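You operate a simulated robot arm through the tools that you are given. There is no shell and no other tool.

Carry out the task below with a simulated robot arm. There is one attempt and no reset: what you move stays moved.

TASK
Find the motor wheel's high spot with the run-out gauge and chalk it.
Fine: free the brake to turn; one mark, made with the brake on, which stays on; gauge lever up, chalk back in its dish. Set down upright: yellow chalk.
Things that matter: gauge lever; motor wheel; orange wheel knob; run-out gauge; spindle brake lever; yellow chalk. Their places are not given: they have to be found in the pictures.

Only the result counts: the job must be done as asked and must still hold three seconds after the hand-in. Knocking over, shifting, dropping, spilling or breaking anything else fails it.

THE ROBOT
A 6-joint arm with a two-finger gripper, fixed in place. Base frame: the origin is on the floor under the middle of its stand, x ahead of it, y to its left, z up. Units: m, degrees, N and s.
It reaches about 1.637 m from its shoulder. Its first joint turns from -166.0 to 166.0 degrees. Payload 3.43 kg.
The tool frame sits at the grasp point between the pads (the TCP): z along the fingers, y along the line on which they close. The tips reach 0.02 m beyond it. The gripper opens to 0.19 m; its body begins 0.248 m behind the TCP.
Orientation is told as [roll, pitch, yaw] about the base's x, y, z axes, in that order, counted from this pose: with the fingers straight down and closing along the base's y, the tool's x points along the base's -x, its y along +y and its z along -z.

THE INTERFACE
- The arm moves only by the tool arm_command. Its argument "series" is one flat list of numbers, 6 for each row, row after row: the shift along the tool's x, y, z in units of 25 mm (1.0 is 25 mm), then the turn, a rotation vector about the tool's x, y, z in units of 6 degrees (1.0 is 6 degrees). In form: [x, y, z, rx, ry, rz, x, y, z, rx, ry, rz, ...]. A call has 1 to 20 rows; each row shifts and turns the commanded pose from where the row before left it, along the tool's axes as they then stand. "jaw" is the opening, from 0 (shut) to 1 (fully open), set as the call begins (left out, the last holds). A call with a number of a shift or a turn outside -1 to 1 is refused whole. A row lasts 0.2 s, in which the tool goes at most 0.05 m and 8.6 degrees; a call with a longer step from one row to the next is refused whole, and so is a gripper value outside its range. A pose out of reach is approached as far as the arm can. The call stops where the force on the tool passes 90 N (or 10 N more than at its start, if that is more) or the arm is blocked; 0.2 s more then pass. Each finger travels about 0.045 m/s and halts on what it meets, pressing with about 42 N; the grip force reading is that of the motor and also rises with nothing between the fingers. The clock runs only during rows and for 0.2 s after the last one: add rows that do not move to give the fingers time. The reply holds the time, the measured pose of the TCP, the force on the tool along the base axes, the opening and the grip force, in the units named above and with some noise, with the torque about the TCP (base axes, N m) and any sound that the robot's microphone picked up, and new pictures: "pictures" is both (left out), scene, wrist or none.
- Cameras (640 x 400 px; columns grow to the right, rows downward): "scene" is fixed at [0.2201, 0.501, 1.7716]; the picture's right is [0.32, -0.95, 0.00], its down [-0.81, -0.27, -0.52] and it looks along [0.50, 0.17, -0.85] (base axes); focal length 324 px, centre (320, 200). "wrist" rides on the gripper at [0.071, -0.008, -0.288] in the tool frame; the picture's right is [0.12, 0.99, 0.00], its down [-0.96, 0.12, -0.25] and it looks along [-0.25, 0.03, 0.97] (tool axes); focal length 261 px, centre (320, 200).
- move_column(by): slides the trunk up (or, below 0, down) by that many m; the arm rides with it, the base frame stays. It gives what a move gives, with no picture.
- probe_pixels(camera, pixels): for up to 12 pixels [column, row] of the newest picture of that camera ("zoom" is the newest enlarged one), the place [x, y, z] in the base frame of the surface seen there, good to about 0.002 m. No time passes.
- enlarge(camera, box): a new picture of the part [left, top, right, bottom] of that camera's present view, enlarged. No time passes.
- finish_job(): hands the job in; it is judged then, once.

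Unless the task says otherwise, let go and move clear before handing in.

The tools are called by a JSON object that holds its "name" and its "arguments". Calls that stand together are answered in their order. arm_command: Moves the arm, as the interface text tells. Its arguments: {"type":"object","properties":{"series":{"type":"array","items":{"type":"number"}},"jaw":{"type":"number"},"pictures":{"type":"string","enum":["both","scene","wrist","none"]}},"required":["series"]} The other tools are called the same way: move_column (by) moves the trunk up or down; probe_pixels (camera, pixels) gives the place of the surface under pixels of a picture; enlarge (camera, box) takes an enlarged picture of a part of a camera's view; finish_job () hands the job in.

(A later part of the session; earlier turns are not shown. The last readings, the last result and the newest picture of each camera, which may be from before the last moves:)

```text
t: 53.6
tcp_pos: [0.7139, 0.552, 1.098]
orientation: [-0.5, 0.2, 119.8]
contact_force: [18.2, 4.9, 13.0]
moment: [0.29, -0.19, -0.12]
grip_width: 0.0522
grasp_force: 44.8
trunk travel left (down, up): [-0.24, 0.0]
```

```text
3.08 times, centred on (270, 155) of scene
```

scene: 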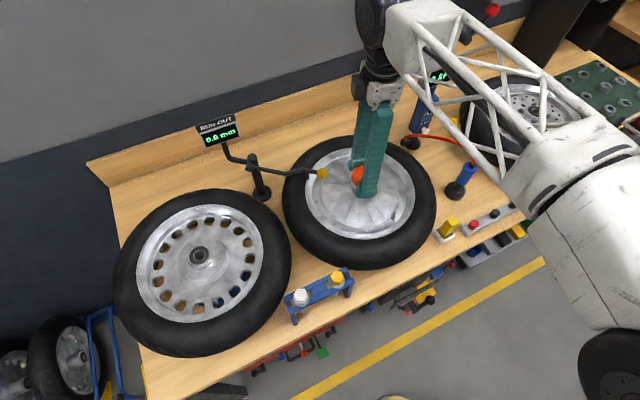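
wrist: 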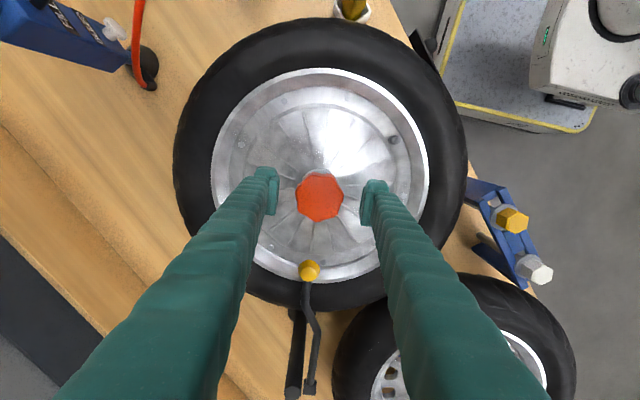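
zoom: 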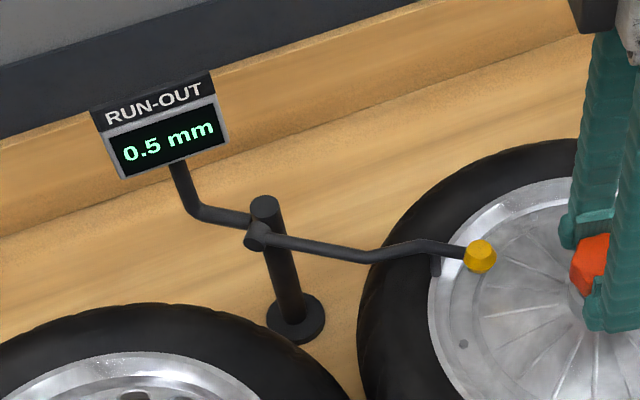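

Now 0.5 at +24°. Continuing counter-clockwise.

{"name": "arm_command", "arguments": {"series": [0, 0, 0, 0, 0, -1, 0, 0, 0, 0, 0, -1, 0, 0, 0, 0, 0, -1, 0, 0, 0, 0, 0, -1], "pictures": "scene"}}

{"name": "enlarge", "arguments": {"camera": "scene", "box": [190, 90, 350, 220]}}

{"name": "arm_command", "arguments": {"series": [0, 0, 0, 0, 0, -1, 0, 0, 0, 0, 0, -1, 0, 0, 0, 0, 0, -1, 0, 0, 0, 0, 0, -1], "pictures": "scene"}}

{"name": "enlarge", "arguments": {"camera": "scene", "box": [190, 90, 350, 220]}}

```text
t: 54.6
tcp_pos: [0.7135, 0.5514, 1.0978]
orientation: [-0.3, 0.4, 143.9]
contact_force: [22.4, 15.1, 11.9]
moment: [0.32, -0.22, -0.09]
grip_width: 0.052
grasp_force: 45.0
trunk travel left (down, up): [-0.24, 0.0]
```

scene: 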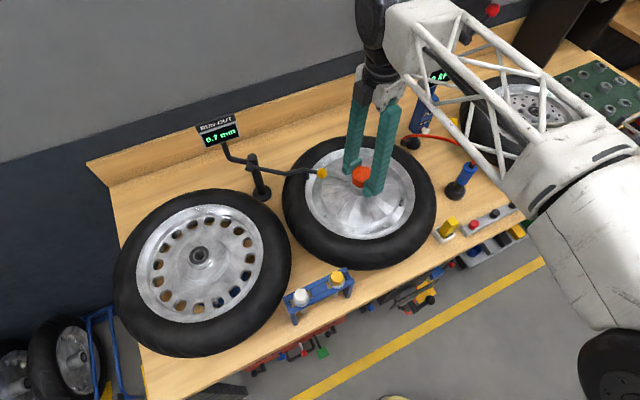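

```text
3.08 times, centred on (270, 155) of scene
```

zoom: 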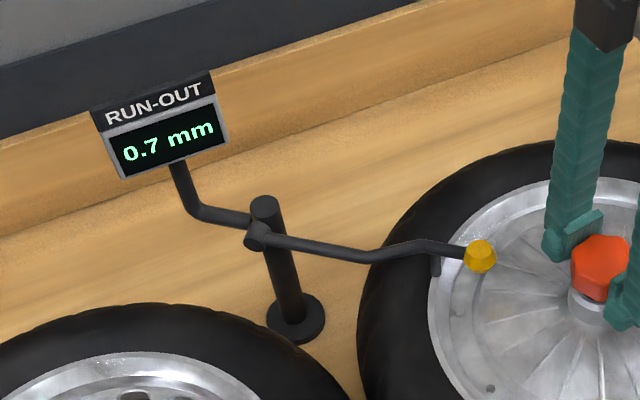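

```text
t: 55.6
tcp_pos: [0.7131, 0.5508, 1.0974]
orientation: [0.0, 0.4, 167.7]
contact_force: [16.9, 12.9, 13.8]
moment: [0.12, -0.21, -0.08]
grip_width: 0.0522
grasp_force: 44.6
trunk travel left (down, up): [-0.24, 0.0]
```

scene: 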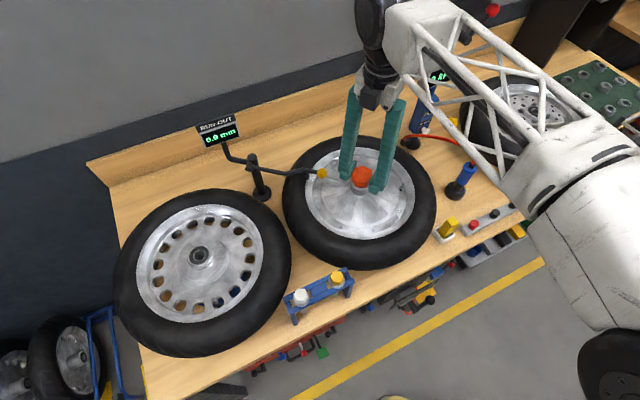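

```text
3.08 times, centred on (270, 155) of scene
```

zoom: 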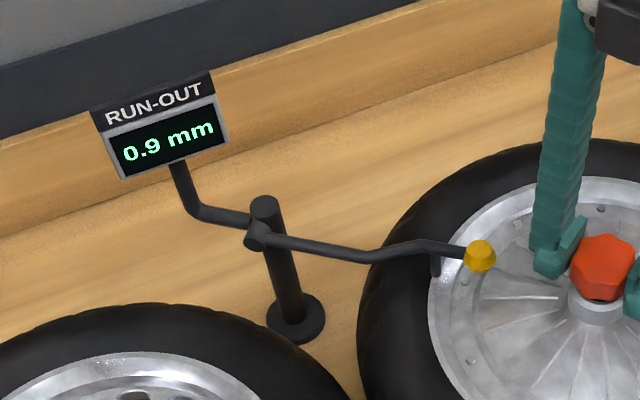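

Readings climb 0.7, 0.9. Continuing in the same direction.

{"name": "arm_command", "arguments": {"series": [0, 0, 0, 0, 0, -1, 0, 0, 0, 0, 0, -1, 0, 0, 0, 0, 0, -1, 0, 0, 0, 0, 0, -1], "pictures": "scene"}}

{"name": "enlarge", "arguments": {"camera": "scene", "box": [190, 90, 350, 220]}}

{"name": "arm_command", "arguments": {"series": [0, 0, 0, 0, 0, -1, 0, 0, 0, 0, 0, -1], "pictures": "scene"}}

{"name": "enlarge", "arguments": {"camera": "scene", "box": [190, 90, 350, 220]}}

```text
t: 56.6
tcp_pos: [0.7135, 0.5516, 1.0968]
orientation: [0.0, 0.3, -168.1]
contact_force: [-1.6, 2.6, 12.0]
moment: [-0.1, 0.29, -0.11]
grip_width: 0.0519
grasp_force: 45.1
trunk travel left (down, up): [-0.24, 0.0]
```

scene: 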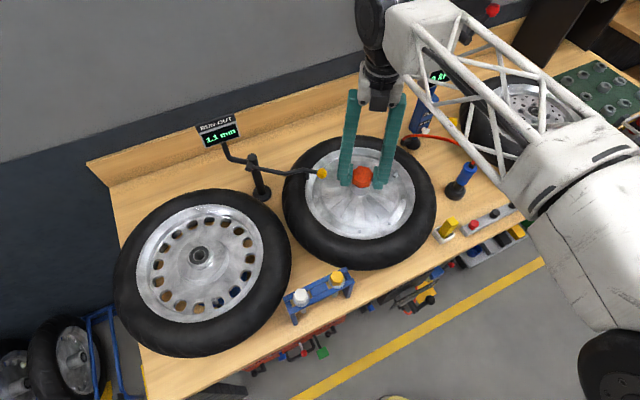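

```text
3.08 times, centred on (270, 155) of scene
```

zoom: 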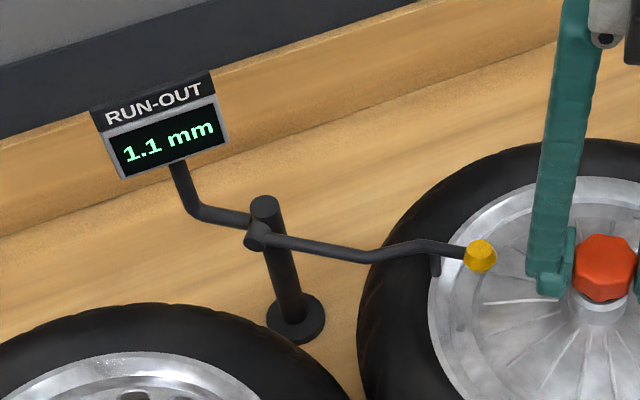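

```text
t: 57.2
tcp_pos: [0.7126, 0.5502, 1.0974]
orientation: [0.0, 0.3, -156.3]
contact_force: [-10.3, -3.9, 6.0]
moment: [-0.12, 0.13, -0.13]
grip_width: 0.052
grasp_force: 45.3
trunk travel left (down, up): [-0.24, 0.0]
```

scene: 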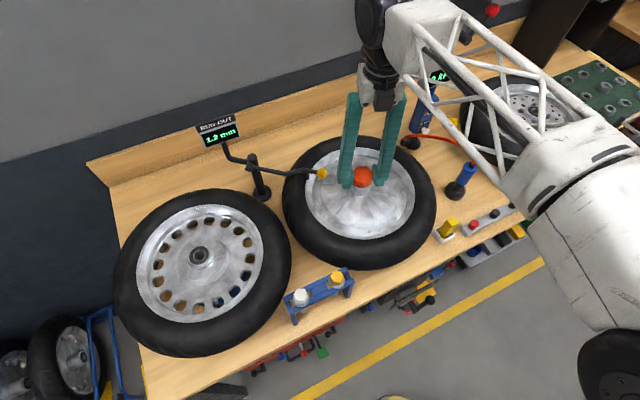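

```text
3.08 times, centred on (270, 155) of scene
```

zoom: 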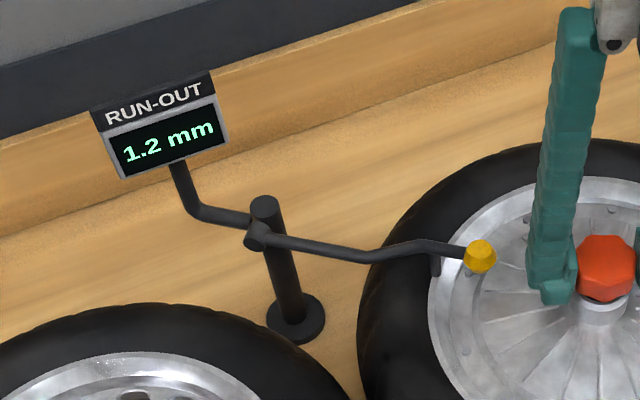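

1.1 then 1.2; still rising. Continue.

{"name": "arm_command", "arguments": {"series": [0, 0, 0, 0, 0, -1, 0, 0, 0, 0, 0, -1], "pictures": "scene"}}

{"name": "enlarge", "arguments": {"camera": "scene", "box": [190, 90, 350, 220]}}

{"name": "arm_command", "arguments": {"series": [0, 0, 0, 0, 0, -1, 0, 0, 0, 0, 0, -1], "pictures": "scene"}}

{"name": "enlarge", "arguments": {"camera": "scene", "box": [190, 90, 350, 220]}}

```text
t: 57.8
tcp_pos: [0.7128, 0.5505, 1.0975]
orientation: [0.2, 0.3, -147.3]
contact_force: [-5.9, -7.8, -0.2]
moment: [-0.03, -0.22, -0.04]
grip_width: 0.052
grasp_force: 45.2
out of reach, approached as far as the arm can: row 2
trunk travel left (down, up): [-0.24, 0.0]
```

scene: 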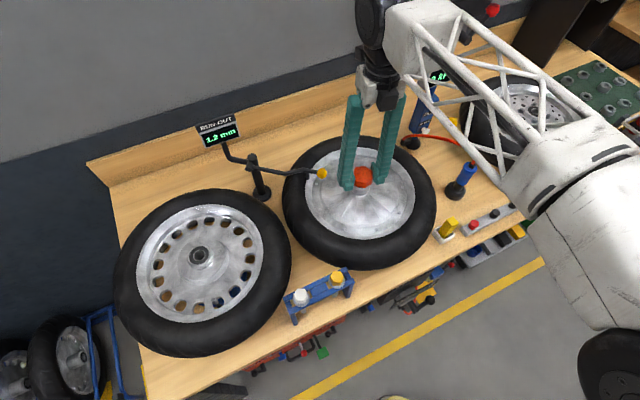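

```text
3.08 times, centred on (270, 155) of scene
```

zoom: 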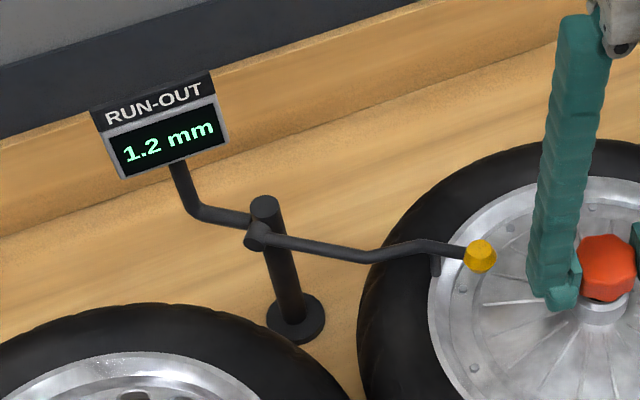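

```text
t: 58.4
tcp_pos: [0.714, 0.5514, 1.0969]
orientation: [0.2, 0.3, -147.4]
contact_force: [-6.0, -9.2, -3.3]
moment: [-0.07, 0.05, 0.01]
grip_width: 0.052
grasp_force: 44.7
out of reach, approached as far as the arm can: row 1, 2
trunk travel left (down, up): [-0.24, 0.0]
```

scene: 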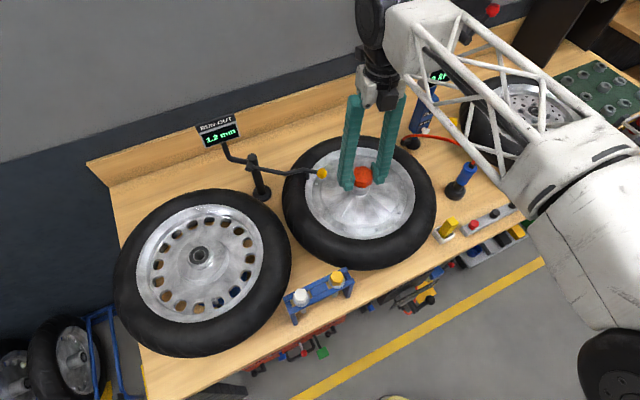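

```text
3.08 times, centred on (270, 155) of scene
```

zoom: 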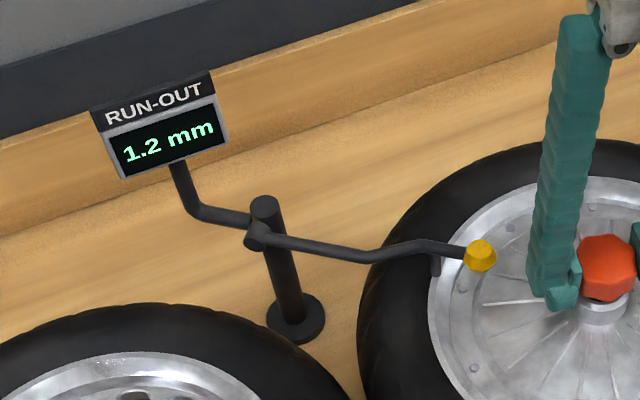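

The wrist hit its turn limit at yaw −147° with 1.2 showing. I'll release, lift, turn the wrist back 180°, and regrip.

{"name": "arm_command", "arguments": {"series": [0, 0, 0, 0, 0, 0, 0, 0, 0, 0, 0, 0, 0, 0, 0, 0, 0, 0, 0, 0, -0.8, 0, 0, 0, 0, 0, -0.8, 0, 0, 0, 0, 0, -0.8, 0, 0, 0, 0, 0, 0, 0, 0, 1, 0, 0, 0, 0, 0, 1, 0, 0, 0, 0, 0, 1, 0, 0, 0, 0, 0, 1, 0, 0, 0, 0, 0, 1, 0, 0, 0, 0, 0, 1, 0, 0, 0, 0, 0, 1, 0, 0, 0, 0, 0, 1, 0, 0, 0, 0, 0, 1, 0, 0, 0, 0, 0, 1, 0, 0, 0, 0, 0, 1, 0, 0, 0, 0, 0, 1, 0, 0, 0, 0, 0, 1, 0, 0, 0, 0, 0, 1], "jaw": 0.43, "pictures": "scene"}}

{"name": "enlarge", "arguments": {"camera": "scene", "box": [190, 90, 350, 220]}}

```text
t: 62.6
tcp_pos: [0.7136, 0.5526, 1.158]
orientation: [-0.4, 0.3, 128.6]
contact_force: [0.0, -0.1, 0.2]
moment: [0.03, 0.04, 0.01]
grip_width: 0.0817
grasp_force: 0.1
trunk travel left (down, up): [-0.24, 0.0]
```

scene: 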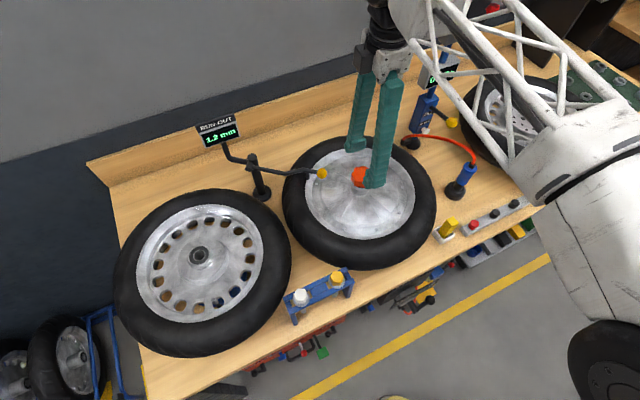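

```text
3.08 times, centred on (270, 155) of scene
```

zoom: 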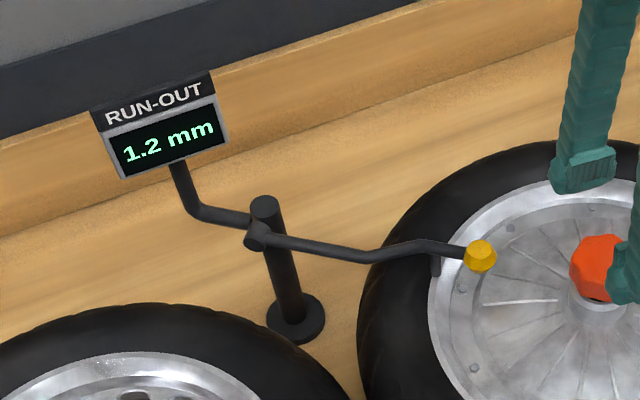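

Wheel stayed put at 1.2. Rotating the wrist a further 96° and lowering onto the knob again.

{"name": "arm_command", "arguments": {"series": [0, 0, 0, 0, 0, 1, 0, 0, 0, 0, 0, 1, 0, 0, 0, 0, 0, 1, 0, 0, 0, 0, 0, 1, 0, 0, 0, 0, 0, 1, 0, 0, 0, 0, 0, 1, 0, 0, 0, 0, 0, 1, 0, 0, 0, 0, 0, 1, 0, 0, 0, 0, 0, 1, 0, 0, 0, 0, 0, 1, 0, 0, 0, 0, 0, 1, 0, 0, 0, 0, 0, 1, 0, 0, 0, 0, 0, 1, 0, 0, 0, 0, 0, 1, 0, 0, 0, 0, 0, 1, 0, 0, 0, 0, 0, 1], "pictures": "wrist"}}

{"name": "enlarge", "arguments": {"camera": "wrist", "box": [230, 100, 410, 240]}}

```text
t: 66.0
tcp_pos: [0.7134, 0.5522, 1.1581]
orientation: [-0.2, -0.3, 32.6]
contact_force: [0.0, -0.1, -0.2]
moment: [-0.03, 0.01, 0.01]
grip_width: 0.0818
grasp_force: 0.0
trunk travel left (down, up): [-0.24, 0.0]
```

wrist: 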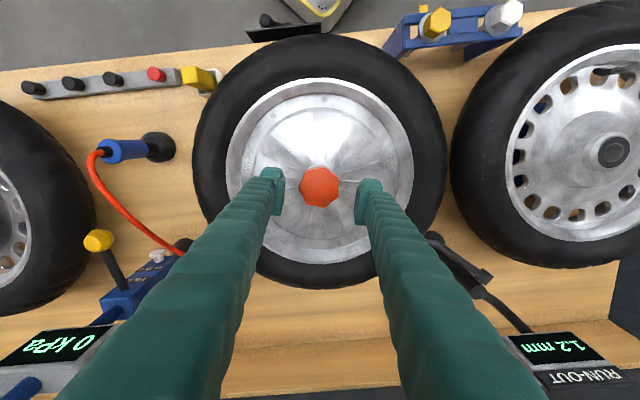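

```text
2.86 times, centred on (320, 170) of wrist
```

zoom: 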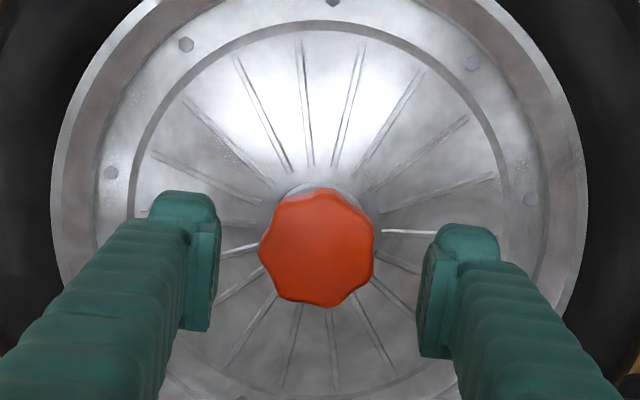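

Centred on the knob at yaw 32.6°. Lowering 0.06 m and gripping again.

{"name": "arm_command", "arguments": {"series": [0, 0.02, 0.8, 0, 0, 0, 0, 0, 0.8, 0, 0, 0, 0, 0, 0.8, 0, 0, 0], "pictures": "none"}}

{"name": "arm_command", "arguments": {"series": [0, 0, 0, 0, 0, 0, 0, 0, 0, 0, 0, 0, 0, 0, 0, 0, 0, 0, 0, 0, 0, 0, 0, 0], "jaw": 0.15, "pictures": "scene"}}

{"name": "enlarge", "arguments": {"camera": "scene", "box": [190, 90, 350, 220]}}

```text
t: 66.8
tcp_pos: [0.7158, 0.5525, 1.0963]
orientation: [-0.2, -0.3, 32.6]
contact_force: [-1.2, -0.3, 0.3]
moment: [0.03, -0.03, 0.0]
grip_width: 0.0819
grasp_force: 0.0
trunk travel left (down, up): [-0.24, 0.0]
```

```text
t: 67.8
tcp_pos: [0.7164, 0.5526, 1.097]
orientation: [-0.2, -0.3, 32.6]
contact_force: [0.5, -4.3, -1.5]
moment: [-0.04, -0.09, -0.06]
grip_width: 0.0521
grasp_force: 45.6
trunk travel left (down, up): [-0.24, 0.0]
```

scene: 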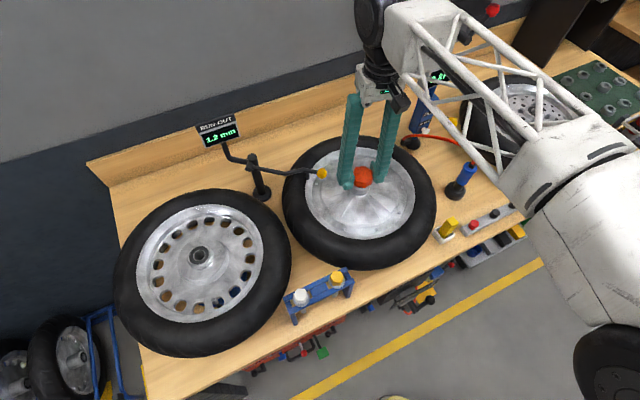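

```text
3.08 times, centred on (270, 155) of scene
```

zoom: 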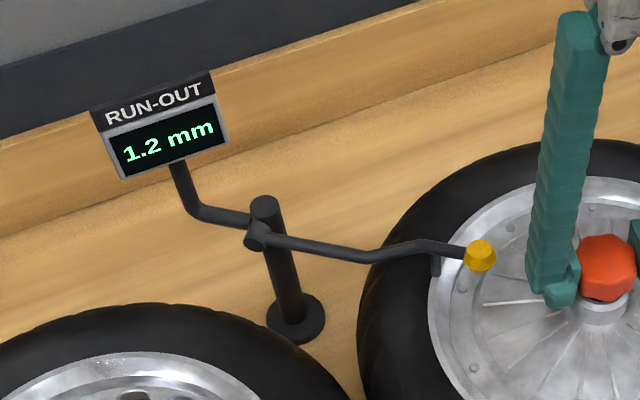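

Regripped, still 1.2. Continuing counter-clockwise in 12° steps.

{"name": "arm_command", "arguments": {"series": [0, 0, 0, 0, 0, -1, 0, 0, 0, 0, 0, -1], "pictures": "scene"}}

{"name": "enlarge", "arguments": {"camera": "scene", "box": [190, 90, 350, 220]}}

{"name": "arm_command", "arguments": {"series": [0, 0, 0, 0, 0, -1, 0, 0, 0, 0, 0, -1], "pictures": "scene"}}

{"name": "enlarge", "arguments": {"camera": "scene", "box": [190, 90, 350, 220]}}

{"name": "arm_command", "arguments": {"series": [0, 0, 0, 0, 0, -1, 0, 0, 0, 0, 0, -1], "pictures": "scene"}}

{"name": "enlarge", "arguments": {"camera": "scene", "box": [190, 90, 350, 220]}}

```text
t: 68.4
tcp_pos: [0.7159, 0.5531, 1.0976]
orientation: [-0.2, -0.3, 44.8]
contact_force: [6.1, -1.8, -5.6]
moment: [0.19, -0.39, -0.11]
grip_width: 0.052
grasp_force: 44.8
trunk travel left (down, up): [-0.24, 0.0]
```

scene: 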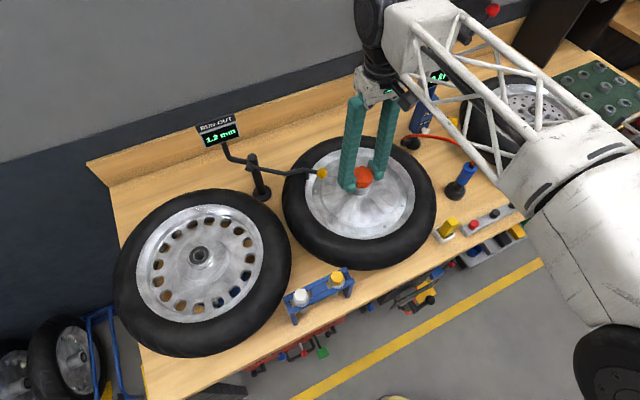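

```text
3.08 times, centred on (270, 155) of scene
```

zoom: 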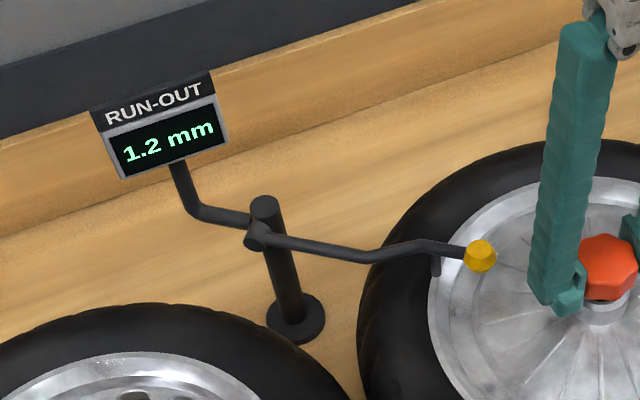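

```text
t: 69.0
tcp_pos: [0.7156, 0.5533, 1.0968]
orientation: [-0.2, -0.2, 56.7]
contact_force: [10.1, 1.4, -14.8]
moment: [0.22, -0.41, -0.11]
grip_width: 0.0521
grasp_force: 45.5
trunk travel left (down, up): [-0.24, 0.0]
```

scene: 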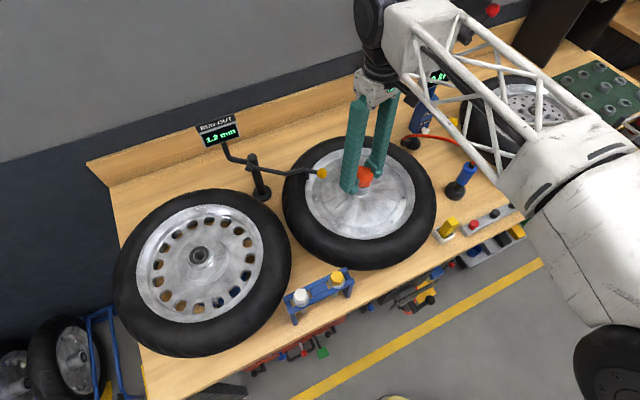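

```text
3.08 times, centred on (270, 155) of scene
```

zoom: 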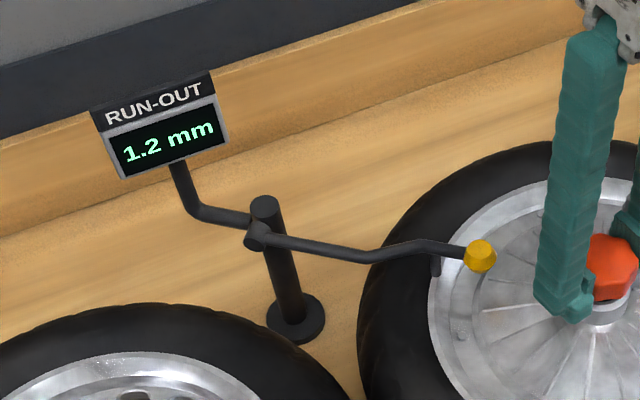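

```text
t: 69.6
tcp_pos: [0.7141, 0.5533, 1.0971]
orientation: [-0.3, -0.1, 68.6]
contact_force: [12.6, 4.4, -13.1]
moment: [0.07, -0.27, -0.11]
grip_width: 0.0518
grasp_force: 44.9
trunk travel left (down, up): [-0.24, 0.0]
```

scene: 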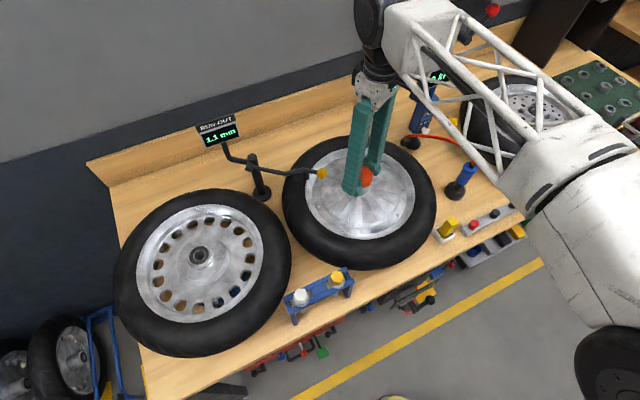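

```text
3.08 times, centred on (270, 155) of scene
```

zoom: 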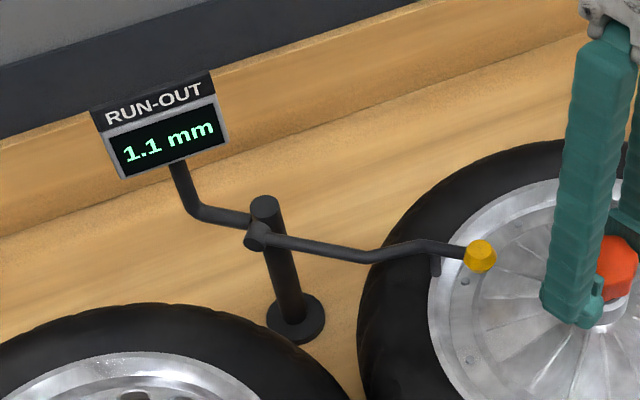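

Plateau of 1.2 spans roughly 204°–237°, falling to 1.1 at 248.6°. I'll step back in 3° steps to find the 1.1/1.2 edge on this side.

{"name": "arm_command", "arguments": {"series": [0, 0, 0, 0, 0, 0.5], "pictures": "scene"}}

{"name": "enlarge", "arguments": {"camera": "scene", "box": [190, 100, 260, 160]}}

{"name": "arm_command", "arguments": {"series": [0, 0, 0, 0, 0, 0.5], "pictures": "scene"}}

{"name": "enlarge", "arguments": {"camera": "scene", "box": [190, 100, 260, 160]}}

{"name": "arm_command", "arguments": {"series": [0, 0, 0, 0, 0, 0.5], "pictures": "scene"}}

{"name": "enlarge", "arguments": {"camera": "scene", "box": [190, 100, 260, 160]}}

```text
t: 70.0
tcp_pos: [0.7139, 0.5525, 1.0967]
orientation: [-0.3, -0.2, 65.8]
contact_force: [14.9, 6.1, -12.2]
moment: [-0.2, -0.04, 0.12]
grip_width: 0.0521
grasp_force: 45.0
trunk travel left (down, up): [-0.24, 0.0]
```

scene: 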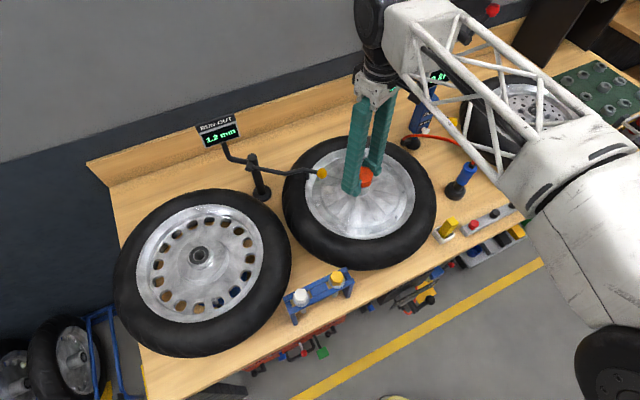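

```text
6.67 times, centred on (225, 130) of scene
```

zoom: 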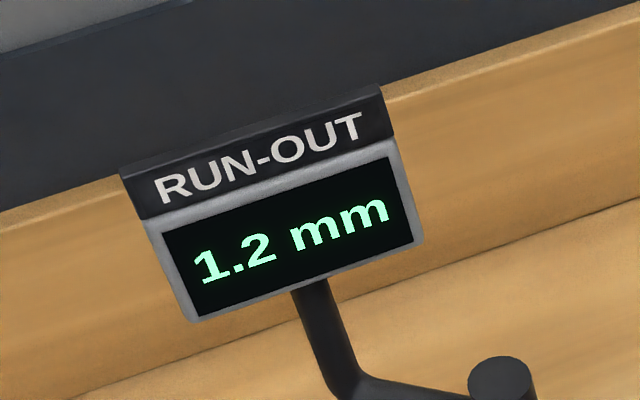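

```text
t: 70.4
tcp_pos: [0.7136, 0.5535, 1.0965]
orientation: [-0.4, -0.1, 62.6]
contact_force: [18.8, 7.5, -11.3]
moment: [-0.04, -0.05, 0.13]
grip_width: 0.0519
grasp_force: 45.5
trunk travel left (down, up): [-0.24, 0.0]
```

scene: 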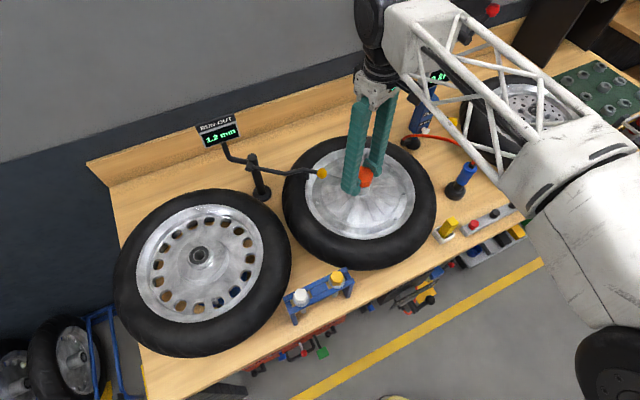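

```text
6.67 times, centred on (225, 130) of scene
```

zoom: 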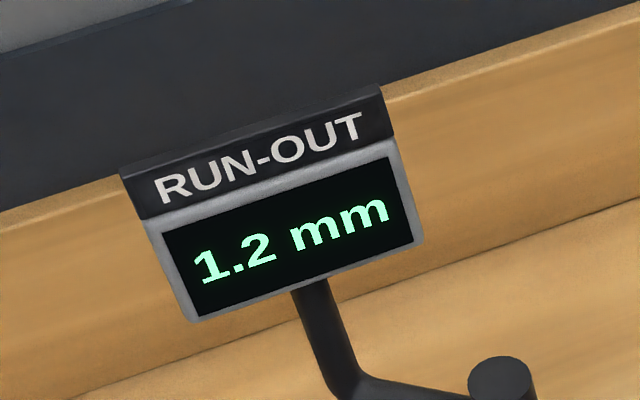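

```text
t: 70.8
tcp_pos: [0.7142, 0.5525, 1.0979]
orientation: [-0.3, -0.3, 59.7]
contact_force: [25.0, 14.0, -10.1]
moment: [0.26, -0.18, 0.17]
grip_width: 0.052
grasp_force: 45.2
trunk travel left (down, up): [-0.24, 0.0]
```

scene: 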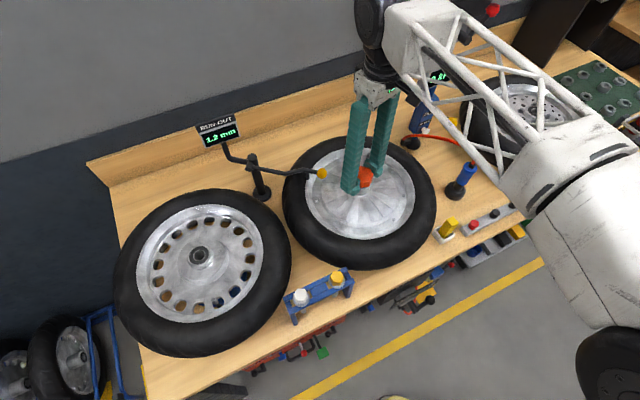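

```text
6.67 times, centred on (225, 130) of scene
```

zoom: 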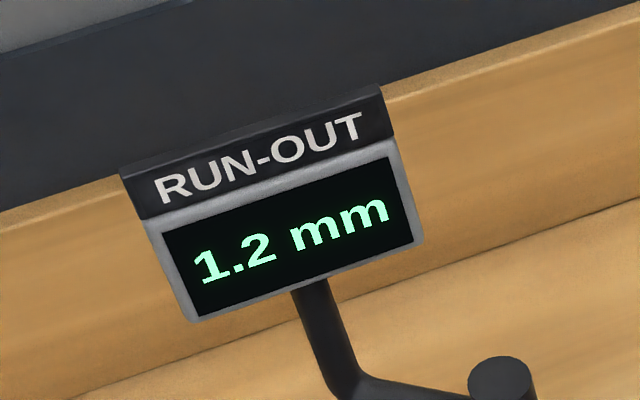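

Upper edge of 1.2 is near α≈247°. Now for the lower edge: rotate back ~39° and then step in 3° increments.

{"name": "arm_command", "arguments": {"series": [0, 0, 0, 0, 0, 1, 0, 0, 0, 0, 0, 1, 0, 0, 0, 0, 0, 1, 0, 0, 0, 0, 0, 1, 0, 0, 0, 0, 0, 1, 0, 0, 0, 0, 0, 1], "pictures": "scene"}}

{"name": "enlarge", "arguments": {"camera": "scene", "box": [190, 100, 260, 160]}}

{"name": "arm_command", "arguments": {"series": [0, 0, 0, 0, 0, 0.5], "pictures": "scene"}}

{"name": "enlarge", "arguments": {"camera": "scene", "box": [190, 100, 260, 160]}}

{"name": "arm_command", "arguments": {"series": [0, 0, 0, 0, 0, 0.5], "pictures": "scene"}}

{"name": "enlarge", "arguments": {"camera": "scene", "box": [190, 100, 260, 160]}}

```text
t: 72.2
tcp_pos: [0.7135, 0.5508, 1.0978]
orientation: [-0.1, -0.3, 23.5]
contact_force: [11.0, -2.9, -2.1]
moment: [-0.09, 0.24, 0.09]
grip_width: 0.0521
grasp_force: 44.9
trunk travel left (down, up): [-0.24, 0.0]
```

scene: 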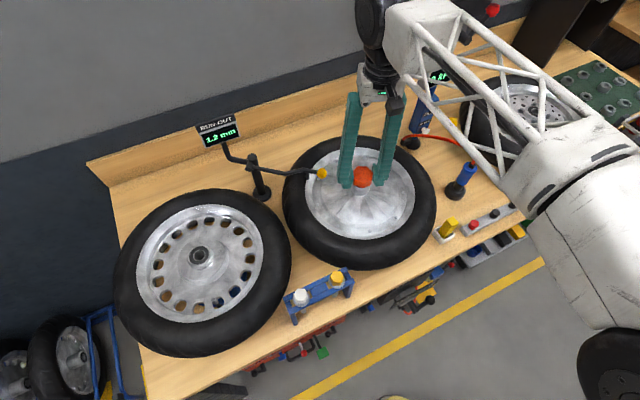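

```text
6.67 times, centred on (225, 130) of scene
```

zoom: 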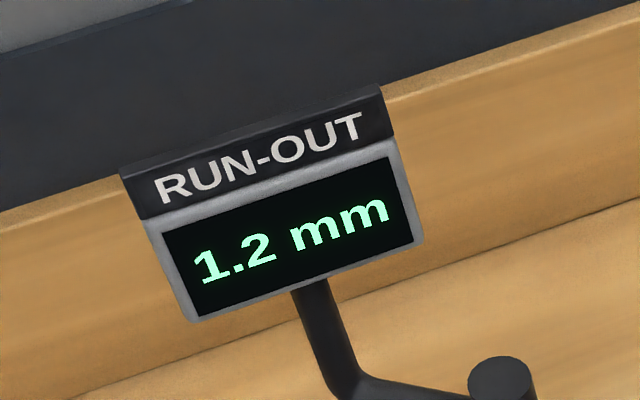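

```text
t: 72.6
tcp_pos: [0.7133, 0.5513, 1.0977]
orientation: [-0.1, -0.2, 20.6]
contact_force: [11.1, -5.6, -6.4]
moment: [-0.05, -0.28, 0.16]
grip_width: 0.0519
grasp_force: 44.7
trunk travel left (down, up): [-0.24, 0.0]
```

scene: 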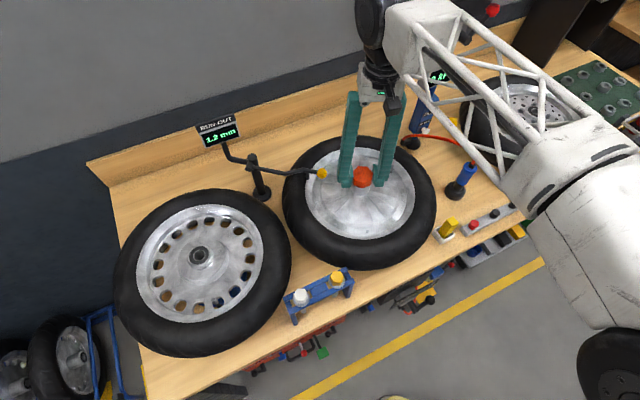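

```text
6.67 times, centred on (225, 130) of scene
```

zoom: 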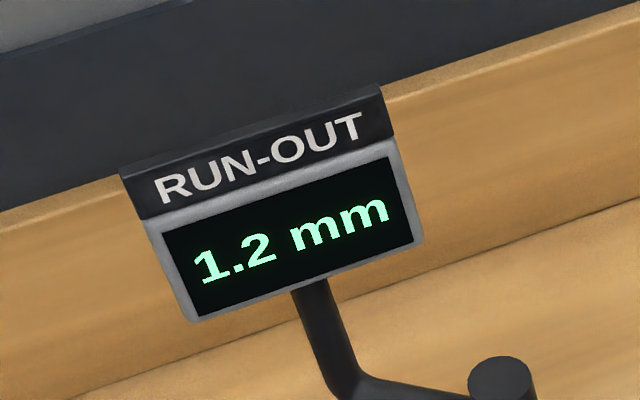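

```text
t: 73.0
tcp_pos: [0.7146, 0.5506, 1.0979]
orientation: [-0.1, -0.3, 17.7]
contact_force: [11.1, -8.6, -3.5]
moment: [-0.19, 0.21, 0.15]
grip_width: 0.0519
grasp_force: 44.4
trunk travel left (down, up): [-0.24, 0.0]
```

scene: 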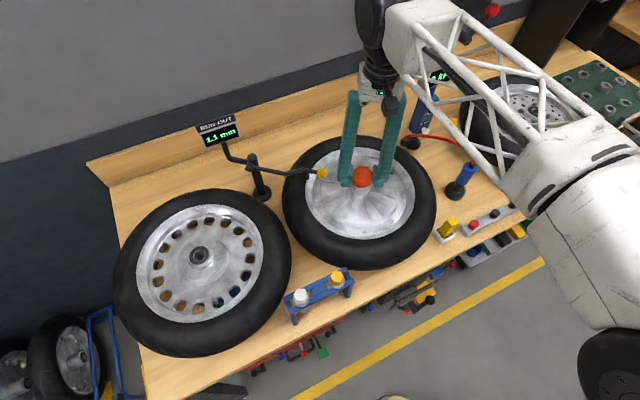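

```text
6.67 times, centred on (225, 130) of scene
```

zoom: 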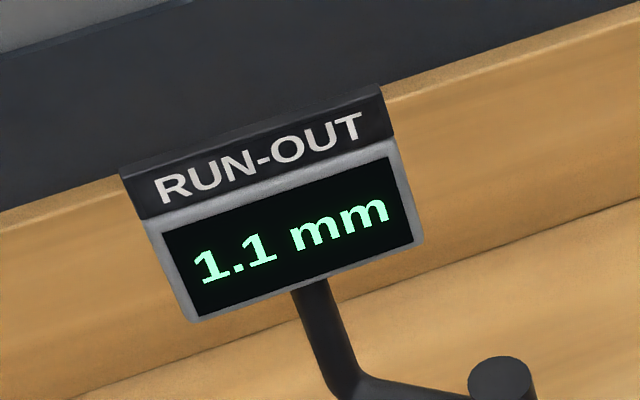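

Lower edge at α≈199°, so the peak's midpoint is α≈223° (tool yaw ≈43°). To be sure there's no higher spot in the unseen half, I'll scan onward in larger steps.

{"name": "arm_command", "arguments": {"series": [0, 0, 0, 0, 0, -1, 0, 0, 0, 0, 0, -1, 0, 0, 0, 0, 0, -1, 0, 0, 0, 0, 0, -1, 0, 0, 0, 0, 0, -1, 0, 0, 0, 0, 0, -1, 0, 0, 0, 0, 0, -1, 0, 0, 0, 0, 0, -1, 0, 0, 0, 0, 0, -1, 0, 0, 0, 0, 0, -1, 0, 0, 0, 0, 0, -1, 0, 0, 0, 0, 0, -1, 0, 0, 0, 0, 0, -1], "pictures": "scene"}}

{"name": "enlarge", "arguments": {"camera": "scene", "box": [190, 100, 260, 160]}}

{"name": "arm_command", "arguments": {"series": [0, 0, 0, 0, 0, -1, 0, 0, 0, 0, 0, -1, 0, 0, 0, 0, 0, -1, 0, 0, 0, 0, 0, -1], "pictures": "scene"}}

{"name": "enlarge", "arguments": {"camera": "scene", "box": [190, 100, 260, 160]}}

{"name": "arm_command", "arguments": {"series": [0, 0, 0, 0, 0, -1, 0, 0, 0, 0, 0, -1, 0, 0, 0, 0, 0, -1, 0, 0, 0, 0, 0, -1], "pictures": "scene"}}

{"name": "enlarge", "arguments": {"camera": "scene", "box": [190, 100, 260, 160]}}

```text
t: 75.8
tcp_pos: [0.7141, 0.5525, 1.097]
orientation: [-0.4, 0.0, 95.6]
contact_force: [-5.1, -14.3, -6.5]
moment: [-0.18, 0.16, -0.12]
grip_width: 0.0523
grasp_force: 44.9
trunk travel left (down, up): [-0.24, 0.0]
```

scene: 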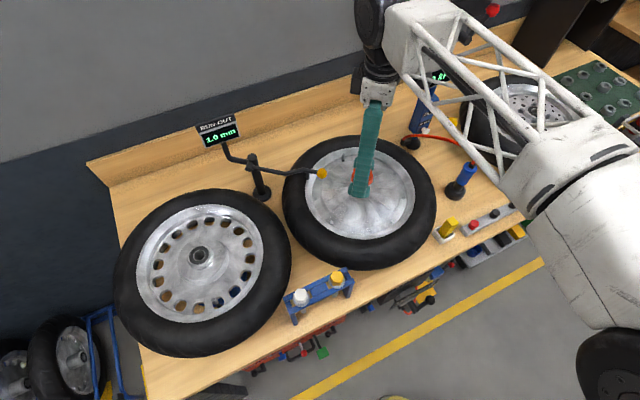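

```text
6.67 times, centred on (225, 130) of scene
```

zoom: 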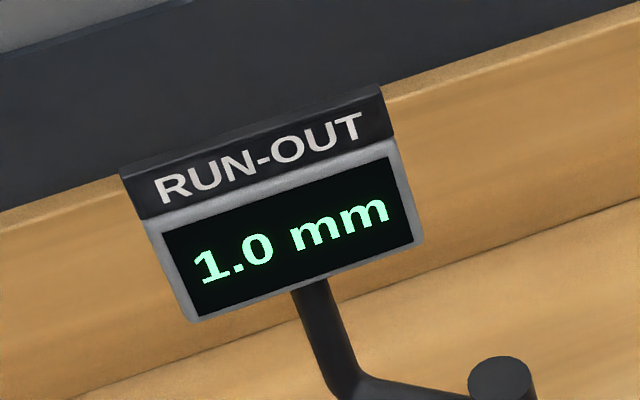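

```text
t: 76.8
tcp_pos: [0.7134, 0.5522, 1.0977]
orientation: [-0.4, 0.0, 119.8]
contact_force: [0.9, 1.8, 4.3]
moment: [-0.03, 0.09, -0.09]
grip_width: 0.0519
grasp_force: 44.7
trunk travel left (down, up): [-0.24, 0.0]
```

scene: 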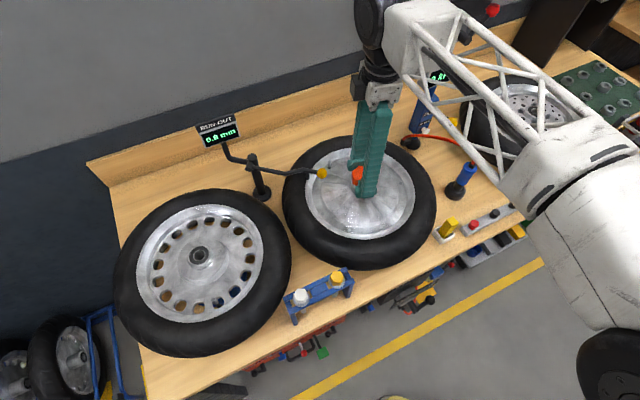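

```text
6.67 times, centred on (225, 130) of scene
```

zoom: 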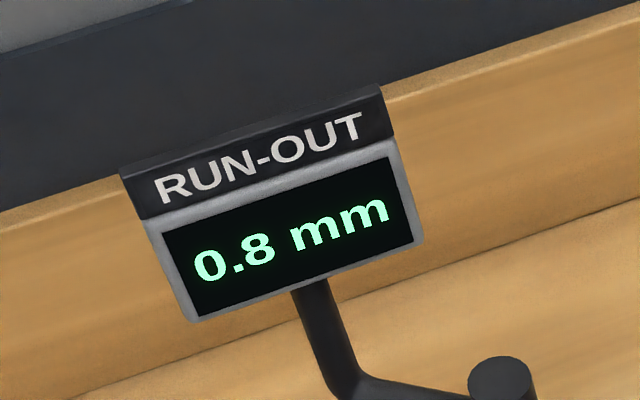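

```text
t: 77.8
tcp_pos: [0.7141, 0.5511, 1.0984]
orientation: [-0.3, 0.4, 143.9]
contact_force: [-1.7, 3.7, 0.5]
moment: [0.09, -0.02, -0.1]
grip_width: 0.0519
grasp_force: 44.9
trunk travel left (down, up): [-0.24, 0.0]
```

scene: 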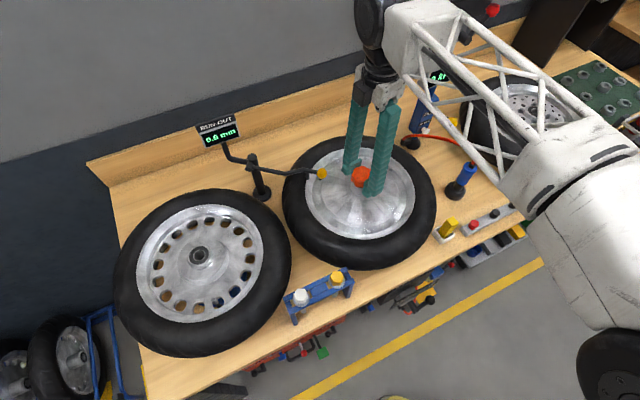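

```text
6.67 times, centred on (225, 130) of scene
```

zoom: 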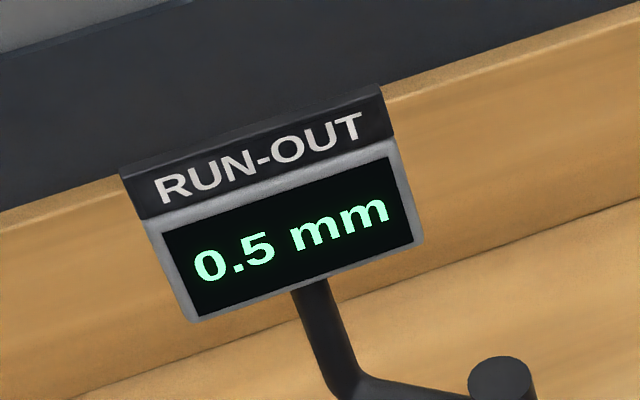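

The scan confirms a clean once-per-turn profile (1.0, 0.8, 0.5 going down), peak at α≈223°. I'll turn the wheel back so the high spot is under the stylus (tool yaw ≈43.2°).

{"name": "arm_command", "arguments": {"series": [0, 0, 0, 0, 0, 0.987, 0, 0, 0, 0, 0, 0.987, 0, 0, 0, 0, 0, 0.987, 0, 0, 0, 0, 0, 0.987, 0, 0, 0, 0, 0, 0.987, 0, 0, 0, 0, 0, 0.987, 0, 0, 0, 0, 0, 0.987, 0, 0, 0, 0, 0, 0.987, 0, 0, 0, 0, 0, 0.987, 0, 0, 0, 0, 0, 0.987, 0, 0, 0, 0, 0, 0.987, 0, 0, 0, 0, 0, 0.987, 0, 0, 0, 0, 0, 0.987, 0, 0, 0, 0, 0, 0.987, 0, 0, 0, 0, 0, 0.987, 0, 0, 0, 0, 0, 0.987, 0, 0, 0, 0, 0, 0.987, 0, 0, 0, 0, 0, 0], "pictures": "scene"}}

{"name": "enlarge", "arguments": {"camera": "scene", "box": [190, 90, 350, 220]}}

```text
t: 81.6
tcp_pos: [0.7132, 0.5516, 1.0985]
orientation: [-0.1, -0.3, 43.0]
contact_force: [6.6, -1.1, 3.7]
moment: [0.0, -0.01, -0.16]
grip_width: 0.052
grasp_force: 45.5
trunk travel left (down, up): [-0.24, 0.0]
```

scene: 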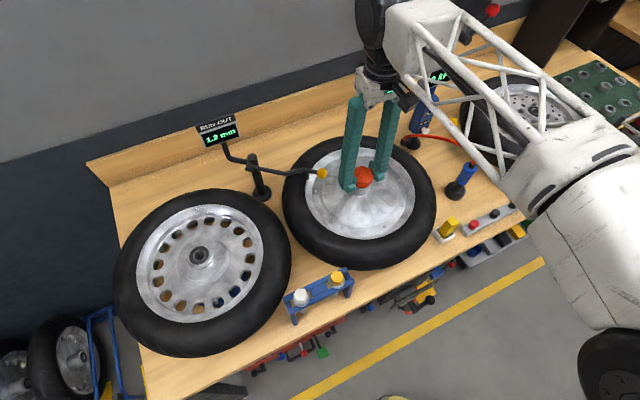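

```text
3.08 times, centred on (270, 155) of scene
```

zoom: 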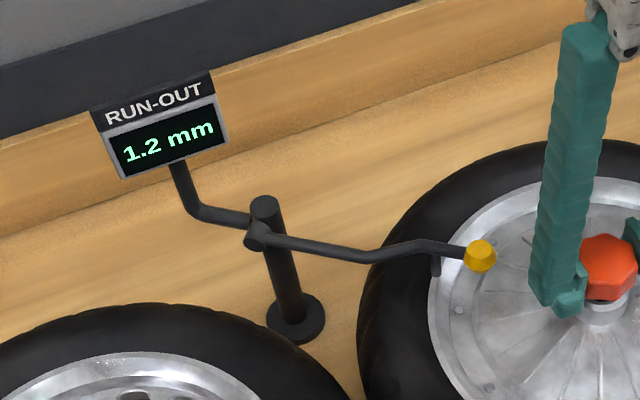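

Reading 1.2 at yaw 43.0. Releasing the knob and lifting straight up.

{"name": "arm_command", "arguments": {"series": [0, 0, 0, 0, 0, 0, 0, 0, 0, 0, 0, 0, 0, 0, 0, 0, 0, 0, 0, 0, -0.5, 0, 0, 0, 0, 0, -0.8, 0, 0, 0, 0, 0, -1, 0, 0, 0, 0, 0, -1, 0, 0, 0, 0, 0, -1, 0, 0, 0], "jaw": 0.43, "pictures": "both"}}

{"name": "enlarge", "arguments": {"camera": "scene", "box": [190, 90, 350, 220]}}

{"name": "enlarge", "arguments": {"camera": "scene", "box": [280, 130, 440, 270]}}

```text
t: 83.4
tcp_pos: [0.7108, 0.5527, 1.2049]
orientation: [-0.2, -0.2, 43.0]
contact_force: [-0.2, 0.7, -0.5]
moment: [-0.01, 0.01, -0.01]
grip_width: 0.0817
grasp_force: 0.0
trunk travel left (down, up): [-0.24, 0.0]
```

scene: 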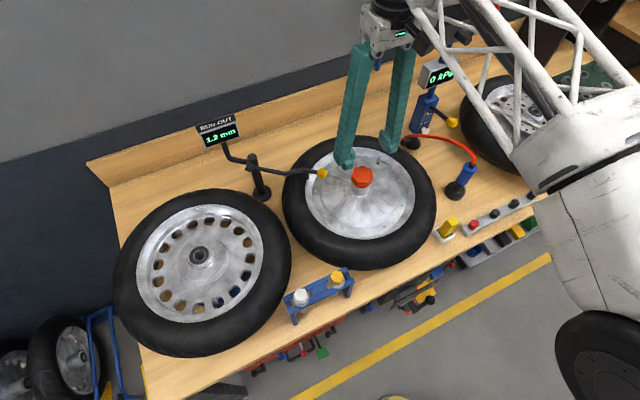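
wrist: 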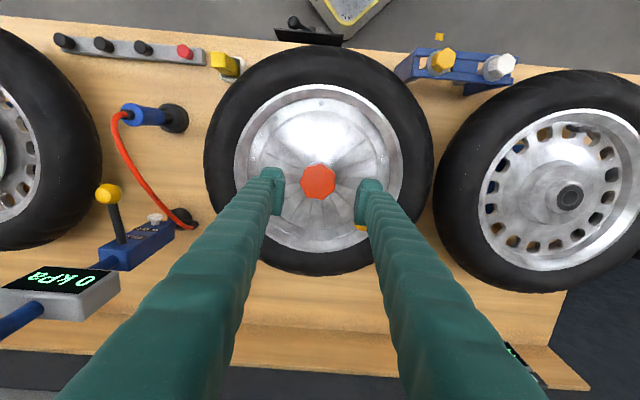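

```text
3.08 times, centred on (270, 155) of scene
```

zoom: 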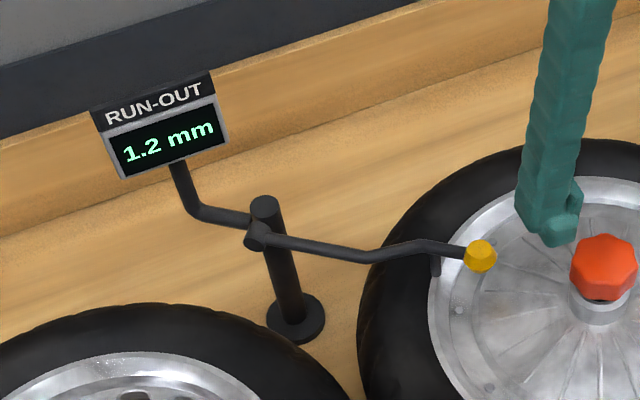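

```text
2.86 times, centred on (360, 200) of scene
```

zoom: 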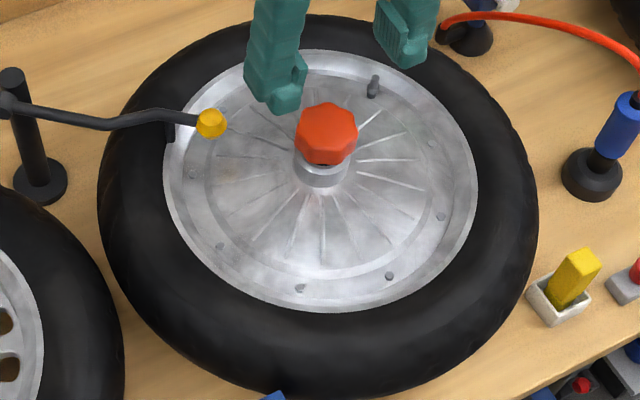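

High spot is parked at the stylus (reading 1.2, valve at pixel (379,161)). Next the brake: move back over the bench front to above the brake lever, with the 15° tilt.

{"name": "arm_command", "arguments": {"series": [0.991, -0.289, -0.06, 0, 0, 0, 0.991, -0.289, -0.06, 0, 0, 0, 0.991, -0.289, -0.06, 0, 0, 0, 0.991, -0.289, -0.06, 0, 0, 0, 0.991, -0.289, -0.06, 0, 0, 0, 0.991, -0.289, -0.06, 0, 0, 0, 0.991, -0.289, -0.06, 0, 0, 0, 0.991, -0.289, -0.06, 0, 0, 0, 0.991, -0.289, -0.06, 0, 0, 0, 0.991, -0.289, -0.06, 0, 0, 0, 0.991, -0.289, -0.06, 0, 0, 0, 0.991, -0.289, -0.06, 0, 0, 0, 0.991, -0.289, -0.06, 0, 0, 0, 0.991, -0.289, -0.06, 0, 0, 0, 0.991, -0.289, -0.06, 0, 0, 0, 0, 0, 0, 0, 0, -0.33, 0, 0, 0, 0, -0.84, 0, 0, 0, 0, 0, -0.84, 0, 0, 0, 0, 0, -0.84, 0], "jaw": 0.32, "pictures": "both"}}

{"name": "enlarge", "arguments": {"camera": "scene", "box": [190, 90, 350, 220]}}

```text
t: 87.4
tcp_pos: [0.516, 0.2211, 1.2256]
orientation: [-0.2, -15.5, 45.1]
contact_force: [-0.3, 0.2, -0.7]
moment: [-0.07, 0.15, 0.0]
grip_width: 0.0607
grasp_force: 0.0
trunk travel left (down, up): [-0.24, 0.0]
```

scene: 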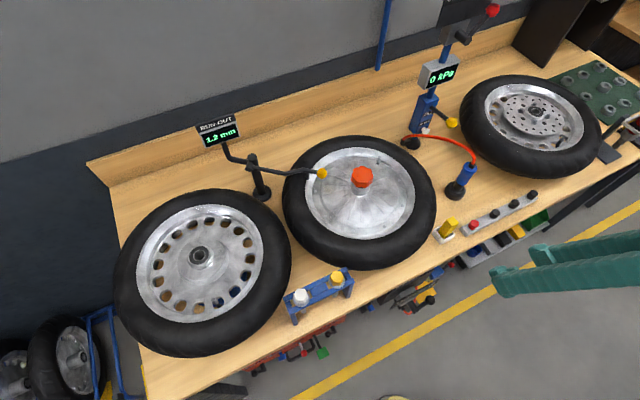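
wrist: 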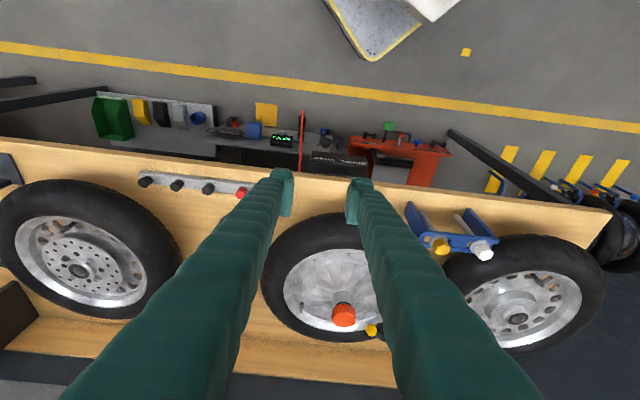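

```text
3.08 times, centred on (270, 155) of scene
```

zoom: 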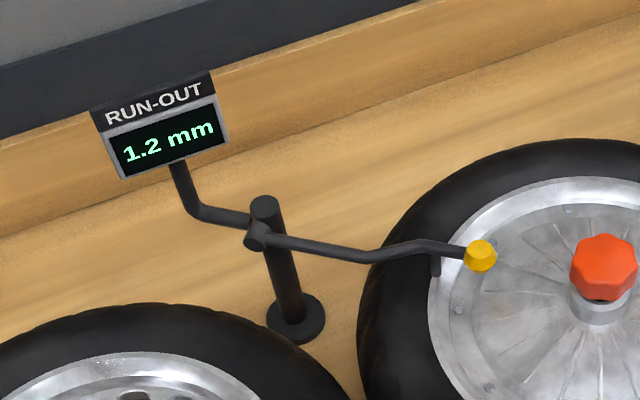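

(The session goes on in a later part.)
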